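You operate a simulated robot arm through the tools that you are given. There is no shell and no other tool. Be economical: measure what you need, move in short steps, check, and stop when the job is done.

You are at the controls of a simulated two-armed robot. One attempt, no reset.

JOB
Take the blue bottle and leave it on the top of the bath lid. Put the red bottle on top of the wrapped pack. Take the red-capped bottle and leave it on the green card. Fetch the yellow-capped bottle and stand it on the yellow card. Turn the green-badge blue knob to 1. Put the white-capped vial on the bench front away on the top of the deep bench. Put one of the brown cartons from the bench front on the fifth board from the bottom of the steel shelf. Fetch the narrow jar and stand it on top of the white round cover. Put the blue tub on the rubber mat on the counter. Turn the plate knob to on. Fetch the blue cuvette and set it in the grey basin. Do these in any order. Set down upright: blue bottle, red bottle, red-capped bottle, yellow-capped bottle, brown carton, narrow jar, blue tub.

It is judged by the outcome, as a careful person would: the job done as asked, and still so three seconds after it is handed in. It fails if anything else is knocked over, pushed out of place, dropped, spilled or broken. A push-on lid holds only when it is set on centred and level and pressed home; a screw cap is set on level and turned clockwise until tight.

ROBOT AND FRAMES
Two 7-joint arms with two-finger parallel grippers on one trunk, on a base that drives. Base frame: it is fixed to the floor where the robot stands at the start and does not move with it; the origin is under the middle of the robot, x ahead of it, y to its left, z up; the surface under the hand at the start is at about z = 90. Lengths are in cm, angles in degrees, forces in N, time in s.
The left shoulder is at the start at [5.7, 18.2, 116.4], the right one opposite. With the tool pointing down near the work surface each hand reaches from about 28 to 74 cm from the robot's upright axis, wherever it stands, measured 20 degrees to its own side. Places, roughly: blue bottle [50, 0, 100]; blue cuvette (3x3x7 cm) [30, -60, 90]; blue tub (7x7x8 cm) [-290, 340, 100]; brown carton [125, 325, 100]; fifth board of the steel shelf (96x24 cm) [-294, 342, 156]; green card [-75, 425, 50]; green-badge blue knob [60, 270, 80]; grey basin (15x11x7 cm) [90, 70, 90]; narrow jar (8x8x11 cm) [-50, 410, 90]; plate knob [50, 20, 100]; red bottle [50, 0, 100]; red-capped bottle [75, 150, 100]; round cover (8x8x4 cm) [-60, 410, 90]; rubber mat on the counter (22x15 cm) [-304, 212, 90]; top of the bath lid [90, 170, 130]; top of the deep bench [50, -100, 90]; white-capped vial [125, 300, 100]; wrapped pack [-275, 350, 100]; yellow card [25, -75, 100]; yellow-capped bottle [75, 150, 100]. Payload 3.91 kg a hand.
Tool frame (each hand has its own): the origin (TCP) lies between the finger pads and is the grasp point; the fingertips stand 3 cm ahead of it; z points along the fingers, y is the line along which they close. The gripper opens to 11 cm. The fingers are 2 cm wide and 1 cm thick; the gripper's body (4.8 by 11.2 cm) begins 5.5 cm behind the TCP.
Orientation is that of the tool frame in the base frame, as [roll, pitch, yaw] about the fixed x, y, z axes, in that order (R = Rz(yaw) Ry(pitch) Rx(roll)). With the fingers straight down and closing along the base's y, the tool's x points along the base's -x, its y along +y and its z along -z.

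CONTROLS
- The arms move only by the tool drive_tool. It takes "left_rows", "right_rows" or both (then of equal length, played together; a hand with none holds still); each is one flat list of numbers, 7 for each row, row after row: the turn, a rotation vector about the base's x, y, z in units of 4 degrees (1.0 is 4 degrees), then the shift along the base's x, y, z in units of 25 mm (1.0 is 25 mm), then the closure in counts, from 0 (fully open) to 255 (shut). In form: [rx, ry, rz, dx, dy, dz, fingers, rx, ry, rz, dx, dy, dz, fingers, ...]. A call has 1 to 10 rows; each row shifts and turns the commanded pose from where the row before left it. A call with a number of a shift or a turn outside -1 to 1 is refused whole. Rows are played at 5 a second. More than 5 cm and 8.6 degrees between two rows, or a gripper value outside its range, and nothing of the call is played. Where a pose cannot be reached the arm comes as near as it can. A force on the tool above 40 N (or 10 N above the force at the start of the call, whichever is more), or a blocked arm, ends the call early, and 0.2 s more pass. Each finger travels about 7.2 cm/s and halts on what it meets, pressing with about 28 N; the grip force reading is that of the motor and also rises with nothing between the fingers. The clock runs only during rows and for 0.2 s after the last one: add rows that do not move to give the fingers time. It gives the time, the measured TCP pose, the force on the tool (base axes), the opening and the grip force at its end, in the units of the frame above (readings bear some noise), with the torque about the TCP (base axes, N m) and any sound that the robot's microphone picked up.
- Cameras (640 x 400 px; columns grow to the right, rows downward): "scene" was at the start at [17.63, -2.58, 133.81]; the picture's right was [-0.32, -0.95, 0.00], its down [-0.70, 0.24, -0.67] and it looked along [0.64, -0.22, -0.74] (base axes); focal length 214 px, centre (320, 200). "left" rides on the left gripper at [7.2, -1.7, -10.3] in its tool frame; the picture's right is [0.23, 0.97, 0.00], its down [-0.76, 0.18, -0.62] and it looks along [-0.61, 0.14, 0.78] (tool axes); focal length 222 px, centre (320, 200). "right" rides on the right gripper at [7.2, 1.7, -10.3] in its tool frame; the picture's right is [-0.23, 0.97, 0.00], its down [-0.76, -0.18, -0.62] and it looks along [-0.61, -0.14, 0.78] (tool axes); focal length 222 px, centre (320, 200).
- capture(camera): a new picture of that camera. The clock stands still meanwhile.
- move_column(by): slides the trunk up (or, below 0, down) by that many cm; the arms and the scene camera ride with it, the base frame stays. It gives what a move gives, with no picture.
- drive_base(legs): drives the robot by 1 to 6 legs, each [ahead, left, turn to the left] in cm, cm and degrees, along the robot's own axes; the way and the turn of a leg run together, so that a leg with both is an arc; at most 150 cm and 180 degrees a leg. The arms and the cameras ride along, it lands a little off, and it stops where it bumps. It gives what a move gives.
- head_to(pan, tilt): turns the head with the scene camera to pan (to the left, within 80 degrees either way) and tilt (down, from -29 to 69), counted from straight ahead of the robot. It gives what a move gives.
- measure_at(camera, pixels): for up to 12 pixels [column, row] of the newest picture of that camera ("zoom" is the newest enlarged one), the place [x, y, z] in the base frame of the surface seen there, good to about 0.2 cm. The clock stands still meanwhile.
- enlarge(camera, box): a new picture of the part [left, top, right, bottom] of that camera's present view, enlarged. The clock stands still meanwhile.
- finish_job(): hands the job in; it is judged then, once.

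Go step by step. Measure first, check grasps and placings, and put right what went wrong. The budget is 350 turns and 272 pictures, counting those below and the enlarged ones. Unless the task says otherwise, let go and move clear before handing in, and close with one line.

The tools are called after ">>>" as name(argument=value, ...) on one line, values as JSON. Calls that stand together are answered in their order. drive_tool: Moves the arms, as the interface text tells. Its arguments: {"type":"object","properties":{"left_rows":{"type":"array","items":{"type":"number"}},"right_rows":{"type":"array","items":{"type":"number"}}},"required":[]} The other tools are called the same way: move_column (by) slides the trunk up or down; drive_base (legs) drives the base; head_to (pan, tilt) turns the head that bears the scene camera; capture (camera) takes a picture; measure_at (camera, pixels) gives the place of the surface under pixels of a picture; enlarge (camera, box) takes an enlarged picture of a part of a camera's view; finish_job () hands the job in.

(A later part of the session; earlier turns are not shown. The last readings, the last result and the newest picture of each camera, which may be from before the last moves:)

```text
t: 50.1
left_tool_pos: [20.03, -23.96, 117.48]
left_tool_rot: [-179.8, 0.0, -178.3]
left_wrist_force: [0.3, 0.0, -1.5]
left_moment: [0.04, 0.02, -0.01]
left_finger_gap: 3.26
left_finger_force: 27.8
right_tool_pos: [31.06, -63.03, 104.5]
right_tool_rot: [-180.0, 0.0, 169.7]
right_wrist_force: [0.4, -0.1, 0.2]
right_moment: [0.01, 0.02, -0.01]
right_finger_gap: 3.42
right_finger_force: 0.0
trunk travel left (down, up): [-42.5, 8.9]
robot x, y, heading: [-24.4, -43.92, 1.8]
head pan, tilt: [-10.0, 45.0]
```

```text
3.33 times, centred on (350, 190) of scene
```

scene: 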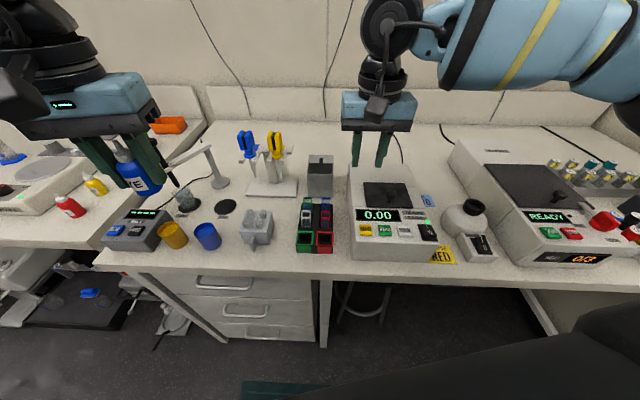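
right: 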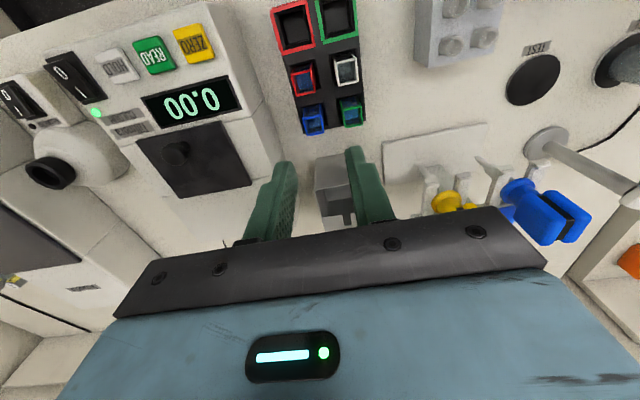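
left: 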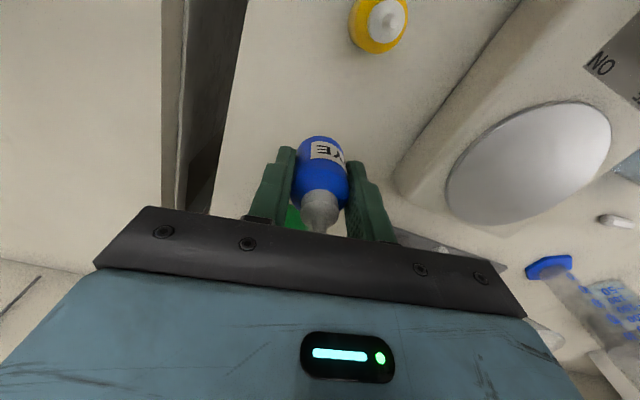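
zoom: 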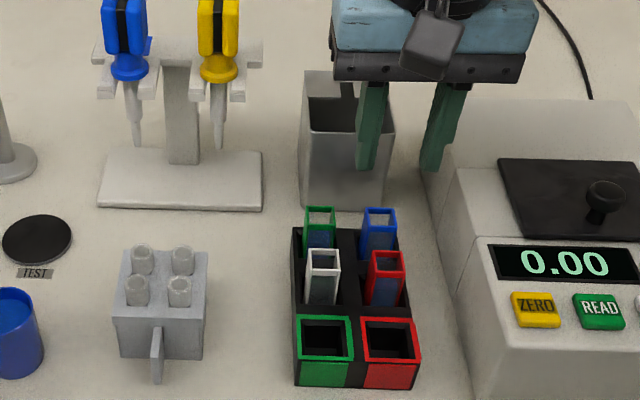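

Looks aligned. Descend the remaining 7.5 cm.

>>> drive_tool(right_rows=[0, 0, 0, 0, 0, -0.8, 176, 0, 0, 0, 0, 0.03, -0.8, 176, 0, 0, 0, 0, 0.02, -0.8, 176, 0, 0, 0, 0, 0, -0.6, 176, 0, 0, 0, 0, 0, 0, 176])

>>> enlarge(camera="right", box=[240, 80, 400, 220])

```text
t: 51.3
left_tool_pos: [20.4, -23.97, 117.51]
left_tool_rot: [-179.9, 0.1, -178.2]
left_wrist_force: [0.3, 0.6, -0.4]
left_moment: [-0.02, -0.01, -0.01]
left_finger_gap: 3.26
left_finger_force: 28.3
right_tool_pos: [31.04, -62.75, 96.95]
right_tool_rot: [180.0, 0.0, 169.8]
right_wrist_force: [0.6, 0.1, 0.7]
right_moment: [0.0, 0.0, 0.0]
right_finger_gap: 3.43
right_finger_force: 0.1
trunk travel left (down, up): [-42.5, 8.9]
robot x, y, heading: [-23.96, -43.95, 1.6]
head pan, tilt: [-10.0, 45.0]
```

```text
2.86 times, centred on (320, 150) of right
```

zoom: 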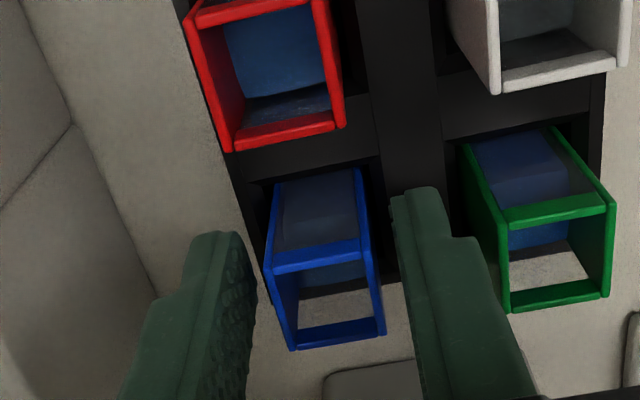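

Fingers straddle the blue cuvette without touching the green one. Close and lift straight up.

>>> drive_tool(right_rows=[0, 0, 0, 0, 0, 0, 255, 0, 0, 0, 0, 0, 0, 255, 0, 0, 0, 0, 0, 0, 255, 0, 0, 0, 0, 0, 0.6, 255, 0, 0, 0, 0, 0, 0.8, 255, 0, 0, 0, 0, 0, 1, 255, 0, 0, 0, 0, 0, 1, 255, 0, 0, 0, 0, 0, 1, 255, 0, 0, 0, 0, 0, 1, 255])

>>> capture(camera="right")

```text
t: 53.3
left_tool_pos: [20.17, -24.0, 117.36]
left_tool_rot: [-179.9, 0.0, -178.3]
left_wrist_force: [0.0, -0.2, -0.6]
left_moment: [0.0, -0.01, 0.01]
left_finger_gap: 3.27
left_finger_force: 27.5
right_tool_pos: [31.06, -62.76, 110.3]
right_tool_rot: [180.0, 0.0, 169.8]
right_wrist_force: [-0.3, -0.4, -0.1]
right_moment: [-0.01, -0.01, 0.0]
right_finger_gap: 2.13
right_finger_force: 28.2
trunk travel left (down, up): [-42.5, 8.9]
robot x, y, heading: [-23.83, -44.02, 1.9]
head pan, tilt: [-10.0, 45.0]
```

```text
244 pictures are left
```

right: 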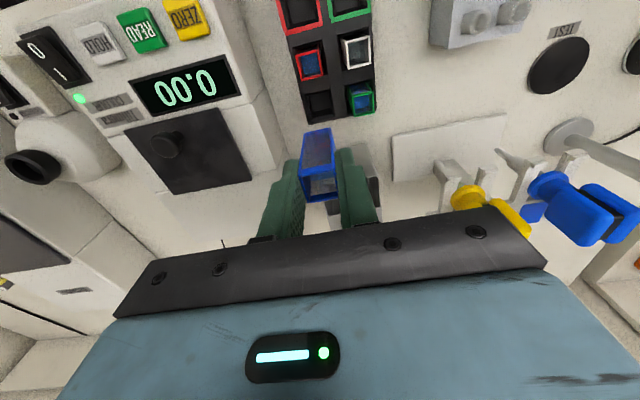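

Cuvette held. Back off from the bench and drive left toward the basin side, then look.

>>> drive_base(legs=[[-28, 0, 0], [0, 90, 0]])

>>> head_to(pan=10, tilt=30)

>>> capture(camera="scene")

>>> head_to(pan=60, tilt=30)

>>> capture(camera="scene")

```text
t: 62.9
left_tool_pos: [-8.86, 63.17, 117.5]
left_tool_rot: [-180.0, -0.1, -178.7]
left_wrist_force: [-0.9, -0.4, -0.6]
left_moment: [0.01, 0.02, 0.01]
left_finger_gap: 3.28
left_finger_force: 27.9
right_tool_pos: [1.7, 24.36, 110.33]
right_tool_rot: [180.0, 0.0, 169.4]
right_wrist_force: [0.1, 0.9, -0.9]
right_moment: [0.01, 0.0, 0.02]
right_finger_gap: 2.13
right_finger_force: 28.0
trunk travel left (down, up): [-42.5, 8.9]
robot x, y, heading: [-53.0, 43.64, 1.2]
head pan, tilt: [-10.0, 45.0]
```

```text
t: 63.8
left_tool_pos: [-8.8, 63.29, 117.34]
left_tool_rot: [-179.8, 0.0, -178.7]
left_wrist_force: [0.8, 0.6, -0.3]
left_moment: [0.04, -0.01, -0.01]
left_finger_gap: 3.24
left_finger_force: 27.7
right_tool_pos: [1.71, 24.5, 110.33]
right_tool_rot: [-180.0, 0.0, 169.4]
right_wrist_force: [-0.1, -0.1, -0.7]
right_moment: [0.01, 0.0, 0.01]
right_finger_gap: 2.13
right_finger_force: 27.8
trunk travel left (down, up): [-42.5, 8.9]
robot x, y, heading: [-53.61, 43.27, 1.4]
head pan, tilt: [10.0, 30.0]
```

```text
243 pictures are left
```

scene: 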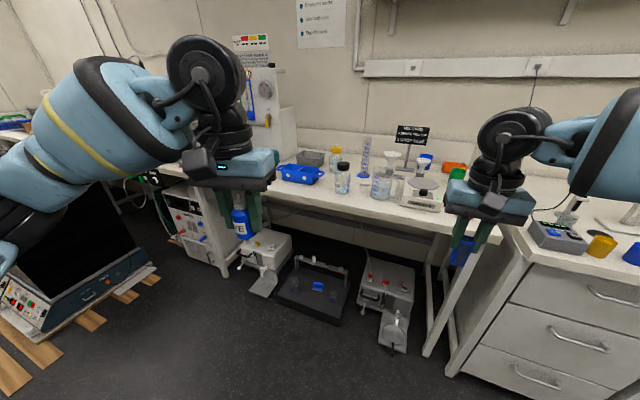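

```text
t: 64.9
left_tool_pos: [-8.85, 63.29, 117.35]
left_tool_rot: [-180.0, 0.0, -178.7]
left_wrist_force: [0.4, 0.6, -0.2]
left_moment: [0.01, 0.05, 0.01]
left_finger_gap: 3.22
left_finger_force: 28.5
right_tool_pos: [1.71, 24.46, 110.46]
right_tool_rot: [180.0, -0.1, 169.4]
right_wrist_force: [0.3, 0.8, -0.1]
right_moment: [-0.02, 0.01, 0.0]
right_finger_gap: 2.09
right_finger_force: 28.3
trunk travel left (down, up): [-42.5, 8.9]
robot x, y, heading: [-52.98, 43.7, 1.3]
head pan, tilt: [60.0, 30.0]
```

```text
242 pictures are left
```

scene: 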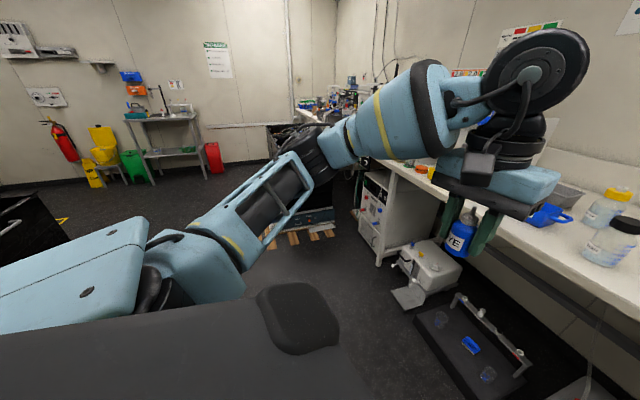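

Grey basin seen near (312,158) in the first view, with a blue tray in front. Look straight and measure.

>>> head_to(pan=10, tilt=30)

>>> enlarge(camera="scene", box=[220, 110, 470, 270])

>>> measure_at(camera="zoom", pixels=[[202, 122], [235, 112], [260, 122], [170, 160], [250, 180], [315, 195], [290, 105], [400, 205], [90, 90], [480, 250]])

```text
t: 66.1
left_tool_pos: [-8.9, 63.23, 117.41]
left_tool_rot: [-179.9, -0.1, -178.7]
left_wrist_force: [0.5, 0.9, -0.6]
left_moment: [-0.02, 0.0, 0.02]
left_finger_gap: 3.26
left_finger_force: 28.2
right_tool_pos: [1.64, 24.45, 110.36]
right_tool_rot: [180.0, 0.0, 169.4]
right_wrist_force: [0.8, -0.8, -0.1]
right_moment: [0.04, 0.0, -0.01]
right_finger_gap: 2.11
right_finger_force: 28.1
trunk travel left (down, up): [-42.5, 8.9]
robot x, y, heading: [-53.12, 43.54, 1.1]
head pan, tilt: [10.0, 30.0]
```

```text
2.50 times, centred on (345, 190) of scene
```

zoom: 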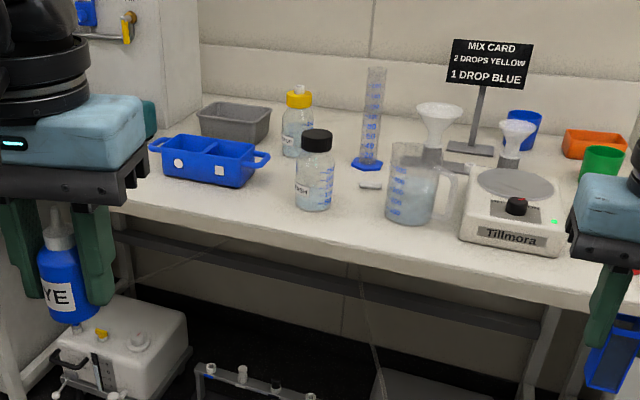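

```text
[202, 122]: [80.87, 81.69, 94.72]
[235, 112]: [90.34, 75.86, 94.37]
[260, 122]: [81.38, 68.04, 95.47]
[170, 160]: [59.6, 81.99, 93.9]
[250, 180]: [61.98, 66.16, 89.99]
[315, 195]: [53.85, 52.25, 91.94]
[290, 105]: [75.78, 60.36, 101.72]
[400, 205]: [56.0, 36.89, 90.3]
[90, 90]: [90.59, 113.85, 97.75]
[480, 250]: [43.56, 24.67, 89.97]
```

Basin centre is about (86,75), rim z≈97. Check the bench edge and the floor objects for base clearance.

>>> measure_at(camera="scene", pixels=[[350, 212], [262, 290], [315, 315], [395, 345], [240, 275], [215, 275], [320, 270], [290, 200], [25, 330], [130, 290]])

```text
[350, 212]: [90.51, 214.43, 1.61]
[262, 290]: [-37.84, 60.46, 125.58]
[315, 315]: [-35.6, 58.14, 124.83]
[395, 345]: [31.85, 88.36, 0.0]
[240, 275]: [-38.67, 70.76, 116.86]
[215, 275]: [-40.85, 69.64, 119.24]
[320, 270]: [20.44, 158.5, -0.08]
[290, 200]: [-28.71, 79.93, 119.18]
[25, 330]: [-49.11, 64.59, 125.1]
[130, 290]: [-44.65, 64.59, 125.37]
```

That used the old picture; take a fresh one.

>>> capture(camera="scene")

>>> measure_at(camera="scene", pixels=[[350, 212], [262, 292], [315, 320], [395, 350], [222, 275], [320, 270], [280, 195], [345, 300], [400, 270], [150, 280]])

```text
240 pictures are left
```

scene: 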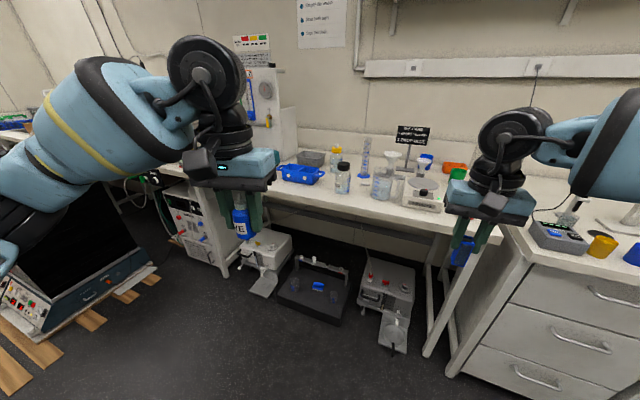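

```text
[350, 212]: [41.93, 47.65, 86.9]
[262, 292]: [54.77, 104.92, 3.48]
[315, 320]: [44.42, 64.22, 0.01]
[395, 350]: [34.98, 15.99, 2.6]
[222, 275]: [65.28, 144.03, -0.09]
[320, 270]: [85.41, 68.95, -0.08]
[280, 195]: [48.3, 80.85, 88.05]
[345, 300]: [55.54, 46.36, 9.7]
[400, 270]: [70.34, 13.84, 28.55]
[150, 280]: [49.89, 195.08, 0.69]
```

Bench edge is at x≈45 here. Retract the left hand, raise the right, then drive: left 52, ahead 72.

>>> drive_tool(right_rows=[0, 0, 0, 0, 0, 1, 255, 0, 0, 0, 0, 0, 1, 255, 0, 0, 0, 0, 0, 0, 255, 0, 0, 0, 0, 0, 0, 255, 0, 0, 0, 0, 0, 0, 255], left_rows=[0, 0, 0, -1, 0, 0, 255, 0, 0, 0, -1, 0, 0, 255, 0, 0, 0, -1, 0, 0, 255, 0, 0, 0, -1, 0, 0, 255, 0, 0, 0, -0.5, 0, 0, 255])

>>> drive_base(legs=[[0, 52, -1.2], [70, 0, 0]])

>>> head_to(pan=0, tilt=45)

>>> capture(camera="scene")

>>> capture(camera="right")

```text
t: 67.3
left_tool_pos: [-20.25, 63.23, 117.47]
left_tool_rot: [-179.8, -0.1, -178.6]
left_wrist_force: [0.0, 0.1, -0.6]
left_moment: [-0.02, -0.06, 0.0]
left_finger_gap: 3.26
left_finger_force: 28.1
right_tool_pos: [1.7, 24.45, 115.25]
right_tool_rot: [179.9, 0.0, 169.4]
right_wrist_force: [0.0, 0.1, -0.6]
right_moment: [0.01, -0.02, 0.03]
right_finger_gap: 2.1
right_finger_force: 28.3
trunk travel left (down, up): [-42.5, 8.9]
robot x, y, heading: [-53.09, 43.5, 0.9]
head pan, tilt: [10.0, 30.0]
```

```text
t: 75.9
left_tool_pos: [49.88, 115.56, 117.6]
left_tool_rot: [-179.9, 0.0, -179.3]
left_wrist_force: [0.3, 0.0, -0.7]
left_moment: [0.01, 0.01, -0.01]
left_finger_gap: 3.24
left_finger_force: 27.7
right_tool_pos: [71.44, 76.79, 115.31]
right_tool_rot: [-180.0, 0.0, 168.9]
right_wrist_force: [0.0, 1.0, -0.3]
right_moment: [0.02, 0.0, 0.02]
right_finger_gap: 2.11
right_finger_force: 27.9
trunk travel left (down, up): [-42.5, 8.9]
robot x, y, heading: [16.67, 96.36, 0.9]
head pan, tilt: [10.0, 30.0]
```

```text
t: 76.6
left_tool_pos: [49.91, 115.67, 117.57]
left_tool_rot: [-179.9, 0.0, -179.2]
left_wrist_force: [-0.3, -0.3, -0.7]
left_moment: [0.0, 0.02, -0.04]
left_finger_gap: 3.22
left_finger_force: 28.1
right_tool_pos: [71.43, 76.78, 115.28]
right_tool_rot: [180.0, 0.0, 168.9]
right_wrist_force: [-0.2, 0.8, 1.3]
right_moment: [0.01, 0.0, -0.01]
right_finger_gap: 2.12
right_finger_force: 28.2
trunk travel left (down, up): [-42.5, 8.9]
robot x, y, heading: [16.55, 96.05, 0.8]
head pan, tilt: [0.0, 45.0]
```

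```text
239 pictures are left
```

scene: 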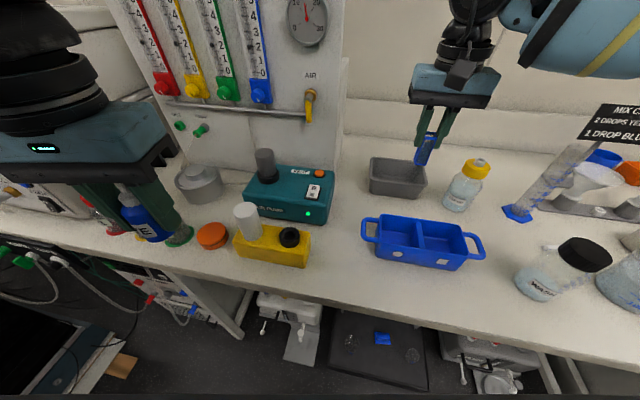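

```text
238 pictures are left
```

right: 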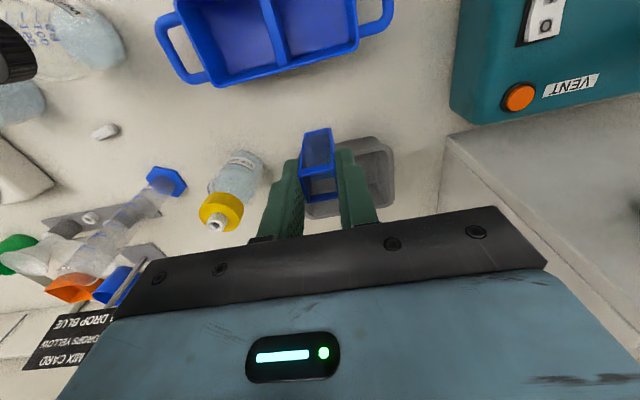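

Basin now at scene (398,177). Measure its rim and floor.

>>> measure_at(camera="scene", pixels=[[372, 160], [424, 168], [418, 198], [372, 188], [400, 178], [390, 170], [465, 190], [320, 190], [470, 163], [345, 150]])

```text
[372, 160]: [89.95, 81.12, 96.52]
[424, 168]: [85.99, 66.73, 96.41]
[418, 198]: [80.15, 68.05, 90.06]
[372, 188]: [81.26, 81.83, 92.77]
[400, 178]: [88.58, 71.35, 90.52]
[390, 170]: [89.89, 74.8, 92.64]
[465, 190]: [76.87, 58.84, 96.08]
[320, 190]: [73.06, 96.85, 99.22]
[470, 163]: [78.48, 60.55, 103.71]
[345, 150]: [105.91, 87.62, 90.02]
```

Basin inner centre ≈ (85.7,74.5), floor 90.5. Drive ahead 6 cm more for reach, then position above the basin.

>>> drive_base(legs=[[6, 0, 0]])

>>> drive_tool(right_rows=[0, 0, 0, 0.85, -0.25, 0, 255, 0, 0, 0, 0.85, -0.25, 0, 255, 0, 0, 0, 0.85, -0.25, 0, 255, 0, 0, 0, 0.8, -0.17, 0, 255, 0, 0, 0, 0, 0, -1, 255, 0, 0, 0, 0, 0, -1, 255, 0, 0, 0, 0, 0, -1, 255])

>>> enlarge(camera="scene", box=[340, 80, 500, 220])

>>> capture(camera="right")

```text
t: 77.6
left_tool_pos: [56.24, 115.6, 117.52]
left_tool_rot: [-179.9, -0.1, -179.3]
left_wrist_force: [0.7, -0.2, -0.3]
left_moment: [0.0, 0.02, 0.01]
left_finger_gap: 3.27
left_finger_force: 27.8
right_tool_pos: [77.85, 76.69, 115.14]
right_tool_rot: [180.0, 0.0, 168.9]
right_wrist_force: [-0.6, -0.6, 0.3]
right_moment: [0.04, 0.05, 0.02]
right_finger_gap: 2.12
right_finger_force: 28.1
trunk travel left (down, up): [-42.5, 8.9]
robot x, y, heading: [22.87, 96.49, 0.5]
head pan, tilt: [0.0, 45.0]
```

```text
t: 79.2
left_tool_pos: [56.13, 115.59, 117.49]
left_tool_rot: [-179.9, 0.0, -179.4]
left_wrist_force: [0.1, -0.4, 0.1]
left_moment: [-0.01, 0.02, 0.0]
left_finger_gap: 3.23
left_finger_force: 27.9
right_tool_pos: [80.04, 74.45, 108.0]
right_tool_rot: [180.0, 0.0, 168.8]
right_wrist_force: [0.0, 0.1, -0.6]
right_moment: [-0.01, 0.02, -0.03]
right_finger_gap: 2.13
right_finger_force: 28.2
right hand out of reach, approached as far as the arm can: row 1, 2, 3, 4
trunk travel left (down, up): [-42.5, 8.9]
robot x, y, heading: [22.63, 96.02, 0.8]
head pan, tilt: [0.0, 45.0]
```

```text
2.86 times, centred on (420, 150) of scene
```

zoom: 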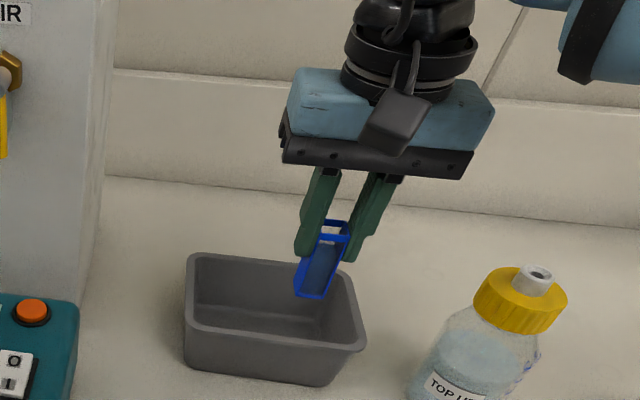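

```text
236 pictures are left
```

right: 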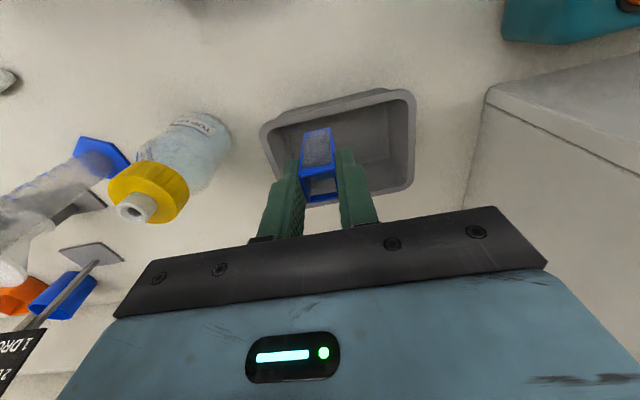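

The cuvette hangs near the front part of the basin; measure rim from the hand camera.

>>> measure_at(camera="right", pixels=[[268, 130], [405, 93], [408, 180], [290, 175], [360, 150], [345, 105], [318, 195], [290, 145]])

```text
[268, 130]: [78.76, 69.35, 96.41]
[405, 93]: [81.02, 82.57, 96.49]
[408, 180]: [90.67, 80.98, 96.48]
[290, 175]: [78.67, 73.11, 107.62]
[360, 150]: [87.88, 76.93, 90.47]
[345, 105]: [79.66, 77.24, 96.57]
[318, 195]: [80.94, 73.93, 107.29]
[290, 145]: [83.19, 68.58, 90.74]
```

Target (84.7,75). Lower slightly (cuvette still above the rim), then forward.

>>> drive_tool(right_rows=[0, 0, 0, 0, 0, -1, 255, 0, 0, 0, 0.6, 0, -0.2, 255, 0, 0, 0, 0.6, 0.1, 0, 255, 0, 0, 0, 0.6, 0.1, 0, 255])

```text
t: 80.2
left_tool_pos: [56.05, 115.58, 117.56]
left_tool_rot: [-179.9, -0.1, -179.3]
left_wrist_force: [0.1, -0.7, -0.2]
left_moment: [-0.01, -0.02, -0.01]
left_finger_gap: 3.26
left_finger_force: 28.3
right_tool_pos: [82.14, 74.64, 105.1]
right_tool_rot: [180.0, 0.1, 168.9]
right_wrist_force: [0.1, 0.0, 0.2]
right_moment: [-0.02, -0.02, -0.01]
right_finger_gap: 2.11
right_finger_force: 28.6
right hand out of reach, approached as far as the arm can: row 3, 4
trunk travel left (down, up): [-42.5, 8.9]
robot x, y, heading: [22.54, 96.27, 0.7]
head pan, tilt: [0.0, 45.0]
```

Slightly short. Raise the trunk 6 cm to gain reach, then go forward and down.

>>> move_column(by=7)

>>> drive_tool(right_rows=[0, 0, 0, 0, 0, -1, 255, 0, 0, 0, 0.1, 0, -1, 255, 0, 0, 0, 0.5, 0.1, -0.8, 255, 0, 0, 0, 0.5, 0.1, 0, 255])

```text
t: 81.3
left_tool_pos: [56.14, 115.61, 124.46]
left_tool_rot: [180.0, -0.1, -179.2]
left_wrist_force: [0.5, 0.4, 0.0]
left_moment: [0.02, 0.03, -0.03]
left_finger_gap: 3.23
left_finger_force: 28.4
right_tool_pos: [80.03, 74.42, 123.41]
right_tool_rot: [177.7, 11.0, 168.5]
right_wrist_force: [0.6, -0.9, -0.5]
right_moment: [-0.01, -0.03, 0.04]
right_finger_gap: 2.11
right_finger_force: 27.6
trunk travel left (down, up): [-49.5, 1.9]
robot x, y, heading: [22.83, 96.14, 0.3]
head pan, tilt: [0.0, 45.0]
```

```text
t: 82.3
left_tool_pos: [55.89, 115.54, 124.56]
left_tool_rot: [-179.8, 0.1, -179.3]
left_wrist_force: [0.2, -0.2, -0.8]
left_moment: [-0.01, -0.01, 0.01]
left_finger_gap: 3.26
left_finger_force: 27.7
right_tool_pos: [81.36, 74.55, 116.48]
right_tool_rot: [177.7, 11.2, 168.5]
right_wrist_force: [-0.3, -0.6, -0.3]
right_moment: [-0.01, -0.04, -0.02]
right_finger_gap: 2.12
right_finger_force: 27.9
right hand out of reach, approached as far as the arm can: row 4
trunk travel left (down, up): [-49.5, 1.9]
robot x, y, heading: [22.66, 96.37, 0.4]
head pan, tilt: [0.0, 45.0]
```

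The tool tilted 11°; straighten it (turn about +y) while lowering to ~105.

>>> drive_tool(right_rows=[0, 0.95, 0, 0, 0, -0.6, 255, 0, 0.95, 0, 0, 0, -0.9, 255, 0, 0.95, 0, 0, 0, -0.9, 255, 0, 0, 0, 0, 0, -0.9, 255, 0, 0, 0, 0, 0, -0.9, 255, 0, 0, 0, 0.3, 0, -0.4, 255, 0, 0, 0, 0.5, 0, 0, 255, 0, 0, 0, 0.5, 0.1, 0, 255])

>>> enlarge(camera="scene", box=[340, 80, 500, 220])

```text
t: 84.1
left_tool_pos: [56.07, 115.63, 124.57]
left_tool_rot: [-180.0, 0.1, -179.3]
left_wrist_force: [0.0, -1.3, -0.2]
left_moment: [-0.02, -0.01, -0.03]
left_finger_gap: 3.23
left_finger_force: 28.2
right_tool_pos: [80.14, 71.67, 106.11]
right_tool_rot: [179.8, -0.1, 168.7]
right_wrist_force: [0.5, -0.4, 0.5]
right_moment: [0.02, 0.03, 0.0]
right_finger_gap: 2.11
right_finger_force: 28.2
right hand out of reach, approached as far as the arm can: row 1, 2, 3, 6, 7, 8
trunk travel left (down, up): [-49.5, 1.9]
robot x, y, heading: [22.66, 96.41, 0.6]
head pan, tilt: [0.0, 45.0]
```

```text
2.86 times, centred on (420, 150) of scene
```

zoom: 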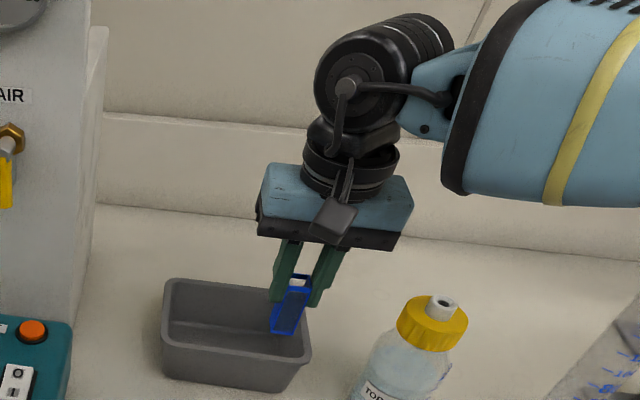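

Raising didn't help. I'll pull the hand back, restore the trunk, and drive ahead a few cm instead.

>>> drive_tool(right_rows=[0, 0, 0, -0.5, 0.5, 1, 255, 0, 0, 0, -0.5, 0.5, 1, 255, 0, 0, 0, -0.5, 0, 1, 255])

>>> move_column(by=-7)

>>> drive_base(legs=[[5, 0, 0]])

```text
t: 84.9
left_tool_pos: [56.0, 115.65, 124.49]
left_tool_rot: [-179.9, 0.1, -179.2]
left_wrist_force: [0.7, 0.5, -0.7]
left_moment: [-0.02, -0.05, 0.02]
left_finger_gap: 3.27
left_finger_force: 27.7
right_tool_pos: [76.29, 74.32, 113.77]
right_tool_rot: [179.9, 0.0, 168.7]
right_wrist_force: [0.1, 0.4, 0.7]
right_moment: [-0.04, -0.01, 0.0]
right_finger_gap: 2.14
right_finger_force: 28.1
trunk travel left (down, up): [-49.5, 1.9]
robot x, y, heading: [22.74, 96.39, 0.4]
head pan, tilt: [0.0, 45.0]
```

```text
t: 86.0
left_tool_pos: [56.09, 115.58, 117.57]
left_tool_rot: [-179.9, 0.0, -179.2]
left_wrist_force: [0.5, -0.4, -0.5]
left_moment: [-0.01, 0.02, 0.03]
left_finger_gap: 3.24
left_finger_force: 27.5
right_tool_pos: [76.45, 74.42, 106.75]
right_tool_rot: [179.8, 0.1, 168.8]
right_wrist_force: [-0.7, -0.4, 0.3]
right_moment: [0.02, -0.03, -0.02]
right_finger_gap: 2.13
right_finger_force: 27.8
trunk travel left (down, up): [-42.5, 8.9]
robot x, y, heading: [22.8, 96.24, 0.6]
head pan, tilt: [0.0, 45.0]
```

```text
t: 86.7
left_tool_pos: [56.44, 115.56, 117.46]
left_tool_rot: [-179.9, 0.0, -179.3]
left_wrist_force: [-0.3, -0.1, 0.0]
left_moment: [-0.04, 0.0, 0.0]
left_finger_gap: 3.27
left_finger_force: 27.8
right_tool_pos: [76.81, 74.27, 106.71]
right_tool_rot: [179.8, -0.1, 168.5]
right_wrist_force: [0.0, 0.2, -1.0]
right_moment: [0.01, 0.05, -0.02]
right_finger_gap: 2.11
right_finger_force: 27.9
trunk travel left (down, up): [-42.5, 8.9]
robot x, y, heading: [23.14, 96.7, 0.5]
head pan, tilt: [0.0, 45.0]
stopped in leg 1: the robot was blocked; the commanded pose is now the measured one
```

The bench blocks the base at x≈23. Try extending while lowering — reach grows nearer the surface.

>>> drive_tool(right_rows=[0, 0, 0, 0.8, 0, -0.5, 255, 0, 0, 0, 0.8, 0, -0.5, 255, 0, 0, 0, 0.4, 0, -0.3, 255, 0, 0, 0, 0.4, 0.1, 0, 255, 0, 0, 0, 0.4, 0.1, 0, 255])

```text
t: 87.9
left_tool_pos: [56.4, 115.59, 117.6]
left_tool_rot: [-179.9, 0.2, -179.3]
left_wrist_force: [0.1, 0.4, -0.7]
left_moment: [0.02, -0.01, -0.03]
left_finger_gap: 3.27
left_finger_force: 27.7
right_tool_pos: [82.76, 74.45, 103.26]
right_tool_rot: [179.8, 0.0, 168.5]
right_wrist_force: [-0.8, 0.4, 0.0]
right_moment: [-0.01, 0.0, 0.02]
right_finger_gap: 2.14
right_finger_force: 27.9
right hand out of reach, approached as far as the arm can: row 5
trunk travel left (down, up): [-42.5, 8.9]
robot x, y, heading: [22.8, 96.03, 0.8]
head pan, tilt: [0.0, 45.0]
```

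At x≈82.8. Look at clearance to the front wall.

>>> enlarge(camera="right", box=[230, 60, 430, 220])

>>> enlarge(camera="scene", box=[340, 80, 500, 220])

```text
2.50 times, centred on (330, 140) of right
```

zoom: 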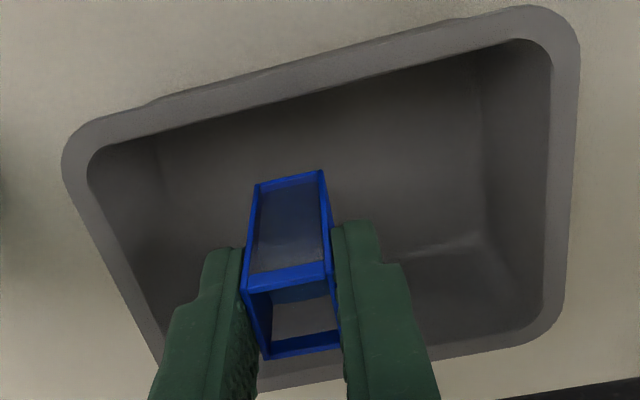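

```text
2.86 times, centred on (420, 150) of scene
```

zoom: 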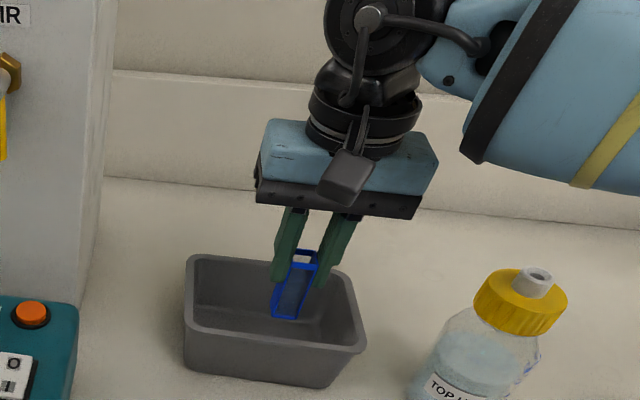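

The cuvette is well inside the basin walls. Lower to the floor and release.

>>> drive_tool(right_rows=[0, 0, 0, 0, 0, -0.7, 255, 0, 0, 0, 0, 0, -0.7, 255, 0, 0, 0, 0, 0, -0.5, 255, 0, 0, 0, 0, 0, -0.25, 255, 0, 0, 0, 0, 0, -0.15, 255, 0, 0, 0, 0, 0, 0, 255])

>>> enlarge(camera="right", box=[230, 60, 430, 220])

```text
t: 89.3
left_tool_pos: [56.27, 115.67, 117.53]
left_tool_rot: [-179.9, 0.1, -179.3]
left_wrist_force: [-0.4, 1.1, -0.8]
left_moment: [0.01, 0.0, 0.01]
left_finger_gap: 3.25
left_finger_force: 27.9
right_tool_pos: [82.83, 74.27, 97.53]
right_tool_rot: [179.7, 0.1, 168.7]
right_wrist_force: [-0.1, -0.1, 0.1]
right_moment: [0.01, -0.01, -0.02]
right_finger_gap: 2.16
right_finger_force: 28.5
trunk travel left (down, up): [-42.5, 8.9]
robot x, y, heading: [23.04, 96.52, 0.7]
head pan, tilt: [0.0, 45.0]
```

```text
2.50 times, centred on (330, 140) of right
```

zoom: 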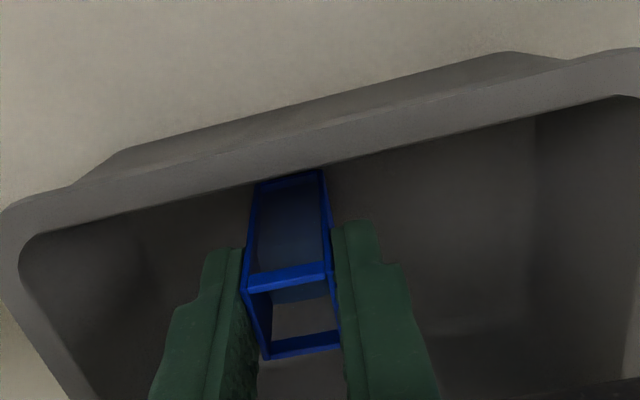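

No contact yet. Creep down until contact.

>>> drive_tool(right_rows=[0, 0, 0, 0.05, 0, -0.12, 255, 0, 0, 0, 0.05, 0, -0.12, 255, 0, 0, 0, 0.05, 0, -0.12, 255, 0, 0, 0, 0, 0, 0, 255])

```text
t: 90.3
left_tool_pos: [56.02, 115.68, 117.58]
left_tool_rot: [-179.9, 0.2, -179.3]
left_wrist_force: [-0.7, 0.1, -0.7]
left_moment: [-0.01, 0.02, -0.01]
left_finger_gap: 3.25
left_finger_force: 28.3
right_tool_pos: [83.04, 74.44, 96.92]
right_tool_rot: [179.6, 0.5, 168.6]
right_wrist_force: [-3.4, -1.7, 21.5]
right_moment: [-0.12, 0.28, -0.01]
right_finger_gap: 2.14
right_finger_force: 27.6
trunk travel left (down, up): [-42.5, 8.9]
robot x, y, heading: [23.16, 96.36, 0.5]
head pan, tilt: [0.0, 45.0]
```

Contact (21 N up). Ease up slightly, release, and rise.

>>> drive_tool(right_rows=[0, 0, 0, 0, 0, 0.1, 255, 0, 0, 0, 0, 0, 0, 200, 0, 0, 0, 0, 0, 0, 170, 0, 0, 0, 0, 0, 0, 170, 0, 0, 0, 0, 0, 0.5, 170, 0, 0, 0, 0, 0, 1, 170, 0, 0, 0, 0, 0, 1, 170, 0, 0, 0, 0, 0, 1, 170, 0, 0, 0, -1, 0, 1, 170, 0, 0, 0, -1, 0, 0.6, 170])

>>> enlarge(camera="scene", box=[340, 80, 500, 220])

>>> capture(camera="right")

```text
t: 92.5
left_tool_pos: [56.33, 115.63, 117.52]
left_tool_rot: [-180.0, 0.0, -179.3]
left_wrist_force: [-0.7, -0.2, -0.4]
left_moment: [0.01, -0.01, 0.01]
left_finger_gap: 3.26
left_finger_force: 27.9
right_tool_pos: [77.9, 74.13, 109.75]
right_tool_rot: [179.8, 0.1, 168.5]
right_wrist_force: [-0.5, 0.6, 0.7]
right_moment: [0.0, 0.0, 0.0]
right_finger_gap: 3.65
right_finger_force: 0.0
right hand out of reach, approached as far as the arm can: row 7
trunk travel left (down, up): [-42.5, 8.9]
robot x, y, heading: [22.97, 96.33, 0.6]
head pan, tilt: [0.0, 45.0]
```

```text
2.86 times, centred on (420, 150) of scene
```

zoom: 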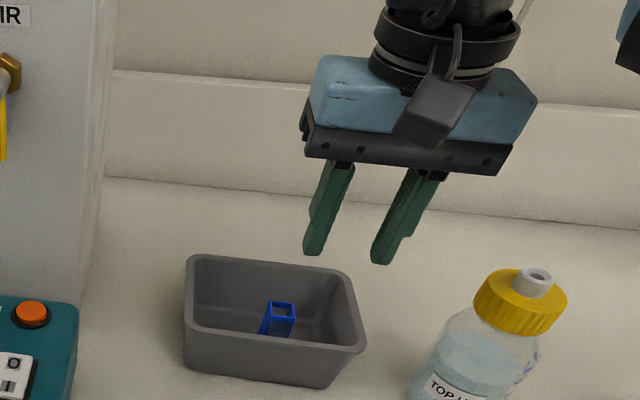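

```text
230 pictures are left
```

right: 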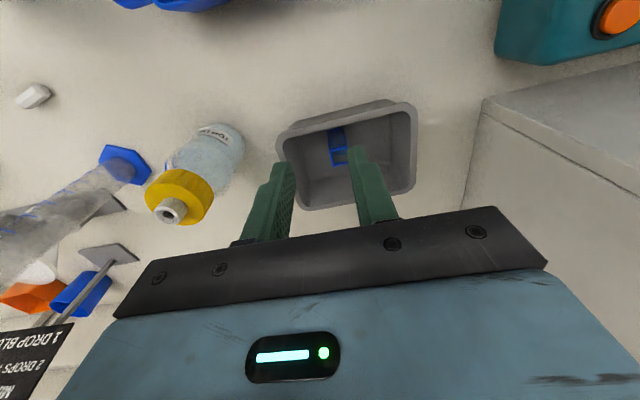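

Cuvette stands in the basin. Back away and look at the next area to the left.

>>> drive_base(legs=[[-45, 0, 0], [0, 45, 0]])

>>> head_to(pan=15, tilt=25)

>>> capture(camera="scene")

>>> head_to(pan=65, tilt=30)

>>> capture(camera="scene")

```text
t: 99.3
left_tool_pos: [10.94, 159.45, 117.5]
left_tool_rot: [-179.8, 0.1, 179.6]
left_wrist_force: [-0.2, -0.7, -0.4]
left_moment: [0.0, -0.02, -0.01]
left_finger_gap: 3.23
left_finger_force: 28.3
right_tool_pos: [31.82, 117.47, 109.73]
right_tool_rot: [179.8, 0.0, 167.5]
right_wrist_force: [-0.2, -0.3, -0.1]
right_moment: [0.0, -0.02, 0.0]
right_finger_gap: 3.66
right_finger_force: 0.1
trunk travel left (down, up): [-42.5, 8.9]
robot x, y, heading: [-22.98, 140.79, -0.4]
head pan, tilt: [0.0, 45.0]
```

```text
t: 100.2
left_tool_pos: [11.0, 159.47, 117.59]
left_tool_rot: [-179.9, 0.1, 179.6]
left_wrist_force: [0.6, -0.6, -0.7]
left_moment: [0.01, 0.02, 0.01]
left_finger_gap: 3.27
left_finger_force: 28.7
right_tool_pos: [31.92, 117.6, 109.64]
right_tool_rot: [179.8, 0.0, 167.6]
right_wrist_force: [-0.4, 0.1, 0.4]
right_moment: [-0.02, -0.01, 0.02]
right_finger_gap: 3.65
right_finger_force: 0.1
trunk travel left (down, up): [-42.5, 8.9]
robot x, y, heading: [-22.65, 140.86, -0.2]
head pan, tilt: [15.0, 25.0]
```

```text
229 pictures are left
```

scene: 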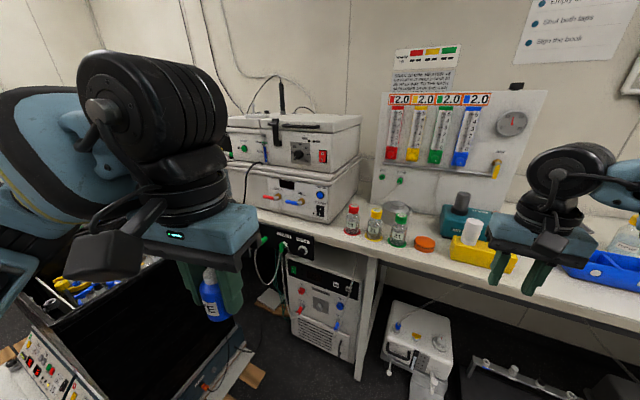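

```text
t: 101.4
left_tool_pos: [10.99, 159.42, 117.52]
left_tool_rot: [-179.8, 0.2, 179.7]
left_wrist_force: [0.1, 0.4, -1.3]
left_moment: [-0.02, 0.02, 0.04]
left_finger_gap: 3.27
left_finger_force: 27.8
right_tool_pos: [31.92, 117.55, 109.68]
right_tool_rot: [179.8, 0.0, 167.5]
right_wrist_force: [-0.5, -0.5, 0.9]
right_moment: [-0.01, -0.01, 0.03]
right_finger_gap: 3.67
right_finger_force: 0.0
trunk travel left (down, up): [-42.5, 8.9]
robot x, y, heading: [-23.05, 141.14, -0.5]
head pan, tilt: [65.0, 30.0]
```

```text
228 pictures are left
```

scene: 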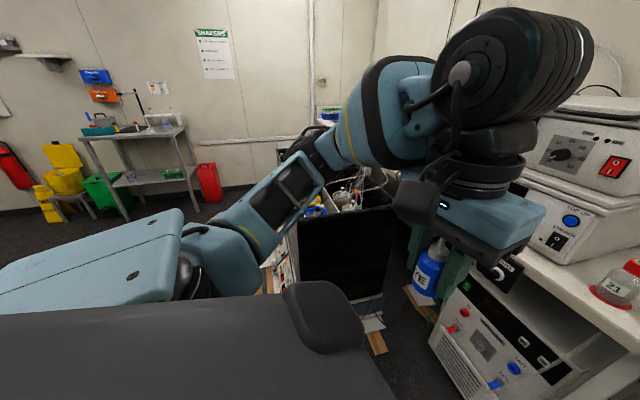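

I see the bath (with lid) at (290,125) in the first view and the capped bottles at (352,215)/(375,220)/(400,228). Zoom and measure.

>>> head_to(pan=10, tilt=25)

>>> capture(camera="scene")

>>> enlarge(camera="scene", box=[220, 100, 460, 270])

```text
t: 102.6
left_tool_pos: [10.93, 159.45, 117.54]
left_tool_rot: [-179.9, 0.1, 179.6]
left_wrist_force: [0.4, -0.9, -0.6]
left_moment: [0.0, -0.01, -0.03]
left_finger_gap: 3.24
left_finger_force: 28.2
right_tool_pos: [31.93, 117.56, 109.7]
right_tool_rot: [179.8, 0.1, 167.5]
right_wrist_force: [-0.7, 0.0, 0.7]
right_moment: [0.02, 0.0, -0.01]
right_finger_gap: 3.66
right_finger_force: 0.1
trunk travel left (down, up): [-42.5, 8.9]
robot x, y, heading: [-22.59, 140.56, -0.4]
head pan, tilt: [10.0, 25.0]
```

```text
227 pictures are left
```

scene: 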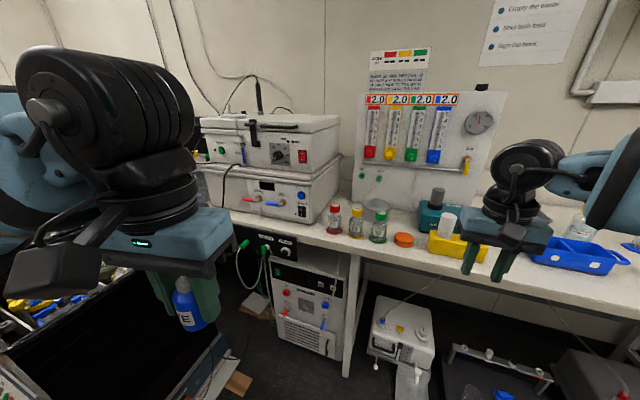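

```text
2.35 times, centred on (340, 185) of scene
```

zoom: 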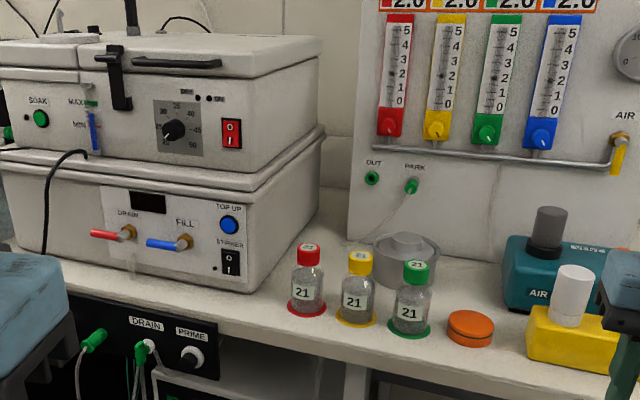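

>>> measure_at(camera="scene", pixels=[[334, 205], [334, 220], [357, 208], [357, 225], [379, 214], [300, 120], [320, 127], [260, 126], [225, 120], [325, 118], [320, 225], [352, 248]])

>>> measure_at(camera="zoom", pixels=[[250, 45], [300, 60], [200, 45], [215, 65], [310, 40], [140, 60], [290, 330], [170, 15], [308, 250], [360, 260], [60, 60], [305, 272]])

```text
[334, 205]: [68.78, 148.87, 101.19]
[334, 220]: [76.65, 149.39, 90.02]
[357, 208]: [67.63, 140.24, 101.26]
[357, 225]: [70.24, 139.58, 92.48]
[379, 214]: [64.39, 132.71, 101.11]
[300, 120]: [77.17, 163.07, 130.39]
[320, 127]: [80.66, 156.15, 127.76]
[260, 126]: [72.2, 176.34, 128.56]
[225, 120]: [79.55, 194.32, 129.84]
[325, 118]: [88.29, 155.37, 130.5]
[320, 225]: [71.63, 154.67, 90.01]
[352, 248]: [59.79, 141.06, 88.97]
```

```text
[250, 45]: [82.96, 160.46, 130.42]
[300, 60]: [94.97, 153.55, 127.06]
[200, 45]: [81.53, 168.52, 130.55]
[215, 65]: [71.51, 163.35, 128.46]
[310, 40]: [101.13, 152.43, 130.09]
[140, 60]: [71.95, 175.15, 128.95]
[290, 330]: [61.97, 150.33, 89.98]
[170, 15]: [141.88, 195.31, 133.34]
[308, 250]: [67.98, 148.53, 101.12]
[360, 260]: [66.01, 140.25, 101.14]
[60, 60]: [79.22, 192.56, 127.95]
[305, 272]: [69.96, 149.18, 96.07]
```

Bath lid top at z≈130.4, x from ~76, y 153–195. Bottles: red-cap ≈(69,149), yellow-cap ≈(67,140). Check floor obstacles and the black box near the approach.

>>> measure_at(camera="scene", pixels=[[225, 345], [238, 385], [150, 300], [90, 300], [385, 375], [410, 390], [330, 350], [290, 350], [460, 385], [260, 315], [200, 380], [120, 330]])

```text
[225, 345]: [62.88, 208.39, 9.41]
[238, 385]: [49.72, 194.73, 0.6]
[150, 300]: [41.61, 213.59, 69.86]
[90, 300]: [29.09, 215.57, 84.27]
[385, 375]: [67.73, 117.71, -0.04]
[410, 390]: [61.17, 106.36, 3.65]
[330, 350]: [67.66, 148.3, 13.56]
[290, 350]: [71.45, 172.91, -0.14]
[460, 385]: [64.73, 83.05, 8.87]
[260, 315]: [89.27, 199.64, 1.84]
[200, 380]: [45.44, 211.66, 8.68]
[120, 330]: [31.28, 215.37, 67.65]
```

Prepare: trunk up, right hand retracted, left hand raised; then drive to (28,150).

>>> move_column(by=8.5)

>>> drive_tool(right_rows=[0, 0, 0, -1, 0, 0, 170, 0, 0, 0, -1, 0, 0, 170, 0, 0, 0, -1, 0, 0, 170, 0, 0, 0, -1, 0, 0, 170, 0, 0, 0, -1, 0, 0, 170, 0, 0, 0, -1, 0, 0, 170, 0, 0, 0, -1, 0, 0, 170, 0, 0, 0, -1, -0.5, 0, 170], left_rows=[0, 0, 0, 0, 0, 1, 255, 0, 0, 0, 0, 0, 1, 255, 0, 0, 0, 0, 0, 1, 255, 0, 0, 0, 0, 0, 1, 255, 0, 0, 0, 0, 0, 1, 255, 0, 0, 0, 0, 0, 0, 255, 0, 0, 0, 0, 0, 0, 255, 0, 0, 0, 0, 0, 0, 255])

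>>> drive_base(legs=[[0, 8, 0], [50, 0, 0]])

>>> head_to(pan=10, tilt=35)

>>> capture(camera="scene")

>>> capture(camera="left")

```text
t: 103.8
left_tool_pos: [10.96, 159.46, 125.87]
left_tool_rot: [-179.9, 0.0, 179.6]
left_wrist_force: [0.0, 0.2, -0.8]
left_moment: [-0.01, 0.01, 0.03]
left_finger_gap: 3.21
left_finger_force: 27.7
right_tool_pos: [31.44, 117.51, 120.07]
right_tool_rot: [179.3, 2.1, 167.4]
right_wrist_force: [-0.7, 1.0, -0.4]
right_moment: [0.0, -0.02, 0.0]
right_finger_gap: 3.68
right_finger_force: 0.1
trunk travel left (down, up): [-51.0, 0.4]
robot x, y, heading: [-22.83, 140.89, -0.3]
head pan, tilt: [10.0, 25.0]
```

```text
t: 105.6
left_tool_pos: [11.12, 159.28, 138.83]
left_tool_rot: [-179.9, 0.1, 179.6]
left_wrist_force: [-0.4, -0.6, 0.0]
left_moment: [0.01, -0.03, -0.01]
left_finger_gap: 3.24
left_finger_force: 27.5
right_tool_pos: [11.18, 116.16, 119.78]
right_tool_rot: [179.2, 2.2, 167.5]
right_wrist_force: [0.3, 0.6, 0.1]
right_moment: [0.02, 0.04, 0.01]
right_finger_gap: 3.66
right_finger_force: 0.0
trunk travel left (down, up): [-51.0, 0.4]
robot x, y, heading: [-22.89, 140.69, -0.5]
head pan, tilt: [10.0, 25.0]
```

```text
t: 109.5
left_tool_pos: [61.01, 167.55, 138.71]
left_tool_rot: [-179.9, 0.2, -179.8]
left_wrist_force: [-0.1, -0.6, -0.4]
left_moment: [0.0, -0.01, -0.04]
left_finger_gap: 3.27
left_finger_force: 28.3
right_tool_pos: [61.68, 124.36, 119.83]
right_tool_rot: [179.1, 2.1, 167.9]
right_wrist_force: [0.4, 0.3, 0.2]
right_moment: [0.0, -0.01, 0.01]
right_finger_gap: 3.65
right_finger_force: 0.0
trunk travel left (down, up): [-51.0, 0.4]
robot x, y, heading: [27.13, 148.83, -0.2]
head pan, tilt: [10.0, 25.0]
```

```text
t: 110.3
left_tool_pos: [61.22, 167.53, 138.61]
left_tool_rot: [-179.9, 0.0, -179.9]
left_wrist_force: [0.1, -0.3, -0.6]
left_moment: [-0.01, 0.0, 0.03]
left_finger_gap: 3.25
left_finger_force: 28.1
right_tool_pos: [61.82, 124.36, 119.75]
right_tool_rot: [179.3, 2.2, 167.9]
right_wrist_force: [0.0, 0.4, 1.0]
right_moment: [0.02, 0.0, 0.03]
right_finger_gap: 3.7
right_finger_force: 0.1
trunk travel left (down, up): [-51.0, 0.4]
robot x, y, heading: [27.6, 148.91, -0.2]
head pan, tilt: [10.0, 35.0]
```

```text
225 pictures are left
```

scene: 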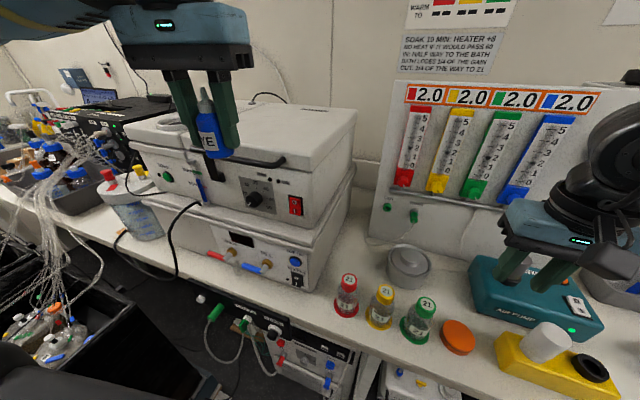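

```text
224 pictures are left
```

left: 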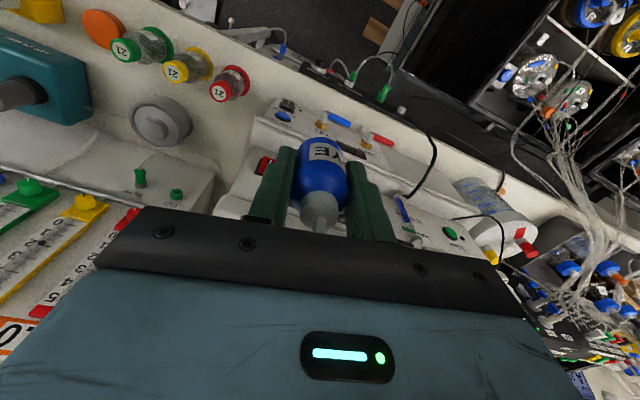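

Measure the lid top from here.

>>> measure_at(camera="scene", pixels=[[270, 140], [295, 155], [250, 125], [300, 125], [272, 162], [320, 150], [285, 115], [262, 150], [240, 160]])

```text
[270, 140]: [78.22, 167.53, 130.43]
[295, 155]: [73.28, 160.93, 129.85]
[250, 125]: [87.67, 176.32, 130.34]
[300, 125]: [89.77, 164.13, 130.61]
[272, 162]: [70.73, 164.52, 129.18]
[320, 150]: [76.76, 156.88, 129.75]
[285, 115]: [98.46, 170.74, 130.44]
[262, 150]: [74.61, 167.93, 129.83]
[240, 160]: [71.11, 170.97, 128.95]
```

Lid is flat (z≈130.4) for x≥77. Move the bottle forward over it.

>>> drive_tool(left_rows=[0, 0, 0, 1, 0, 0, 255, 0, 0, 0, 1, 0, 0, 255, 0, 0, 0, 1, 0, 0, 255, 0, 0, 0, 1, 0, 0, 255, 0, 0, 0, 1, 0, 0, 255, 0, 0, 0, 1, 0, 0, 255, 0, 0, 0, 1, 0, 0, 255, 0, 0, 0, 1, 0, 0, 255, 0, 0, 0, 0.4, 0, 0, 255])

```text
t: 112.3
left_tool_pos: [81.95, 167.46, 138.88]
left_tool_rot: [-179.9, 0.1, -179.9]
left_wrist_force: [-0.9, 1.1, -0.6]
left_moment: [0.0, 0.0, 0.0]
left_finger_gap: 3.27
left_finger_force: 28.6
right_tool_pos: [61.74, 124.4, 119.67]
right_tool_rot: [179.1, 2.2, 168.0]
right_wrist_force: [-0.8, -0.5, -0.7]
right_moment: [0.0, -0.03, -0.05]
right_finger_gap: 3.64
right_finger_force: 0.1
trunk travel left (down, up): [-51.0, 0.4]
robot x, y, heading: [27.43, 148.48, -0.2]
head pan, tilt: [10.0, 35.0]
```

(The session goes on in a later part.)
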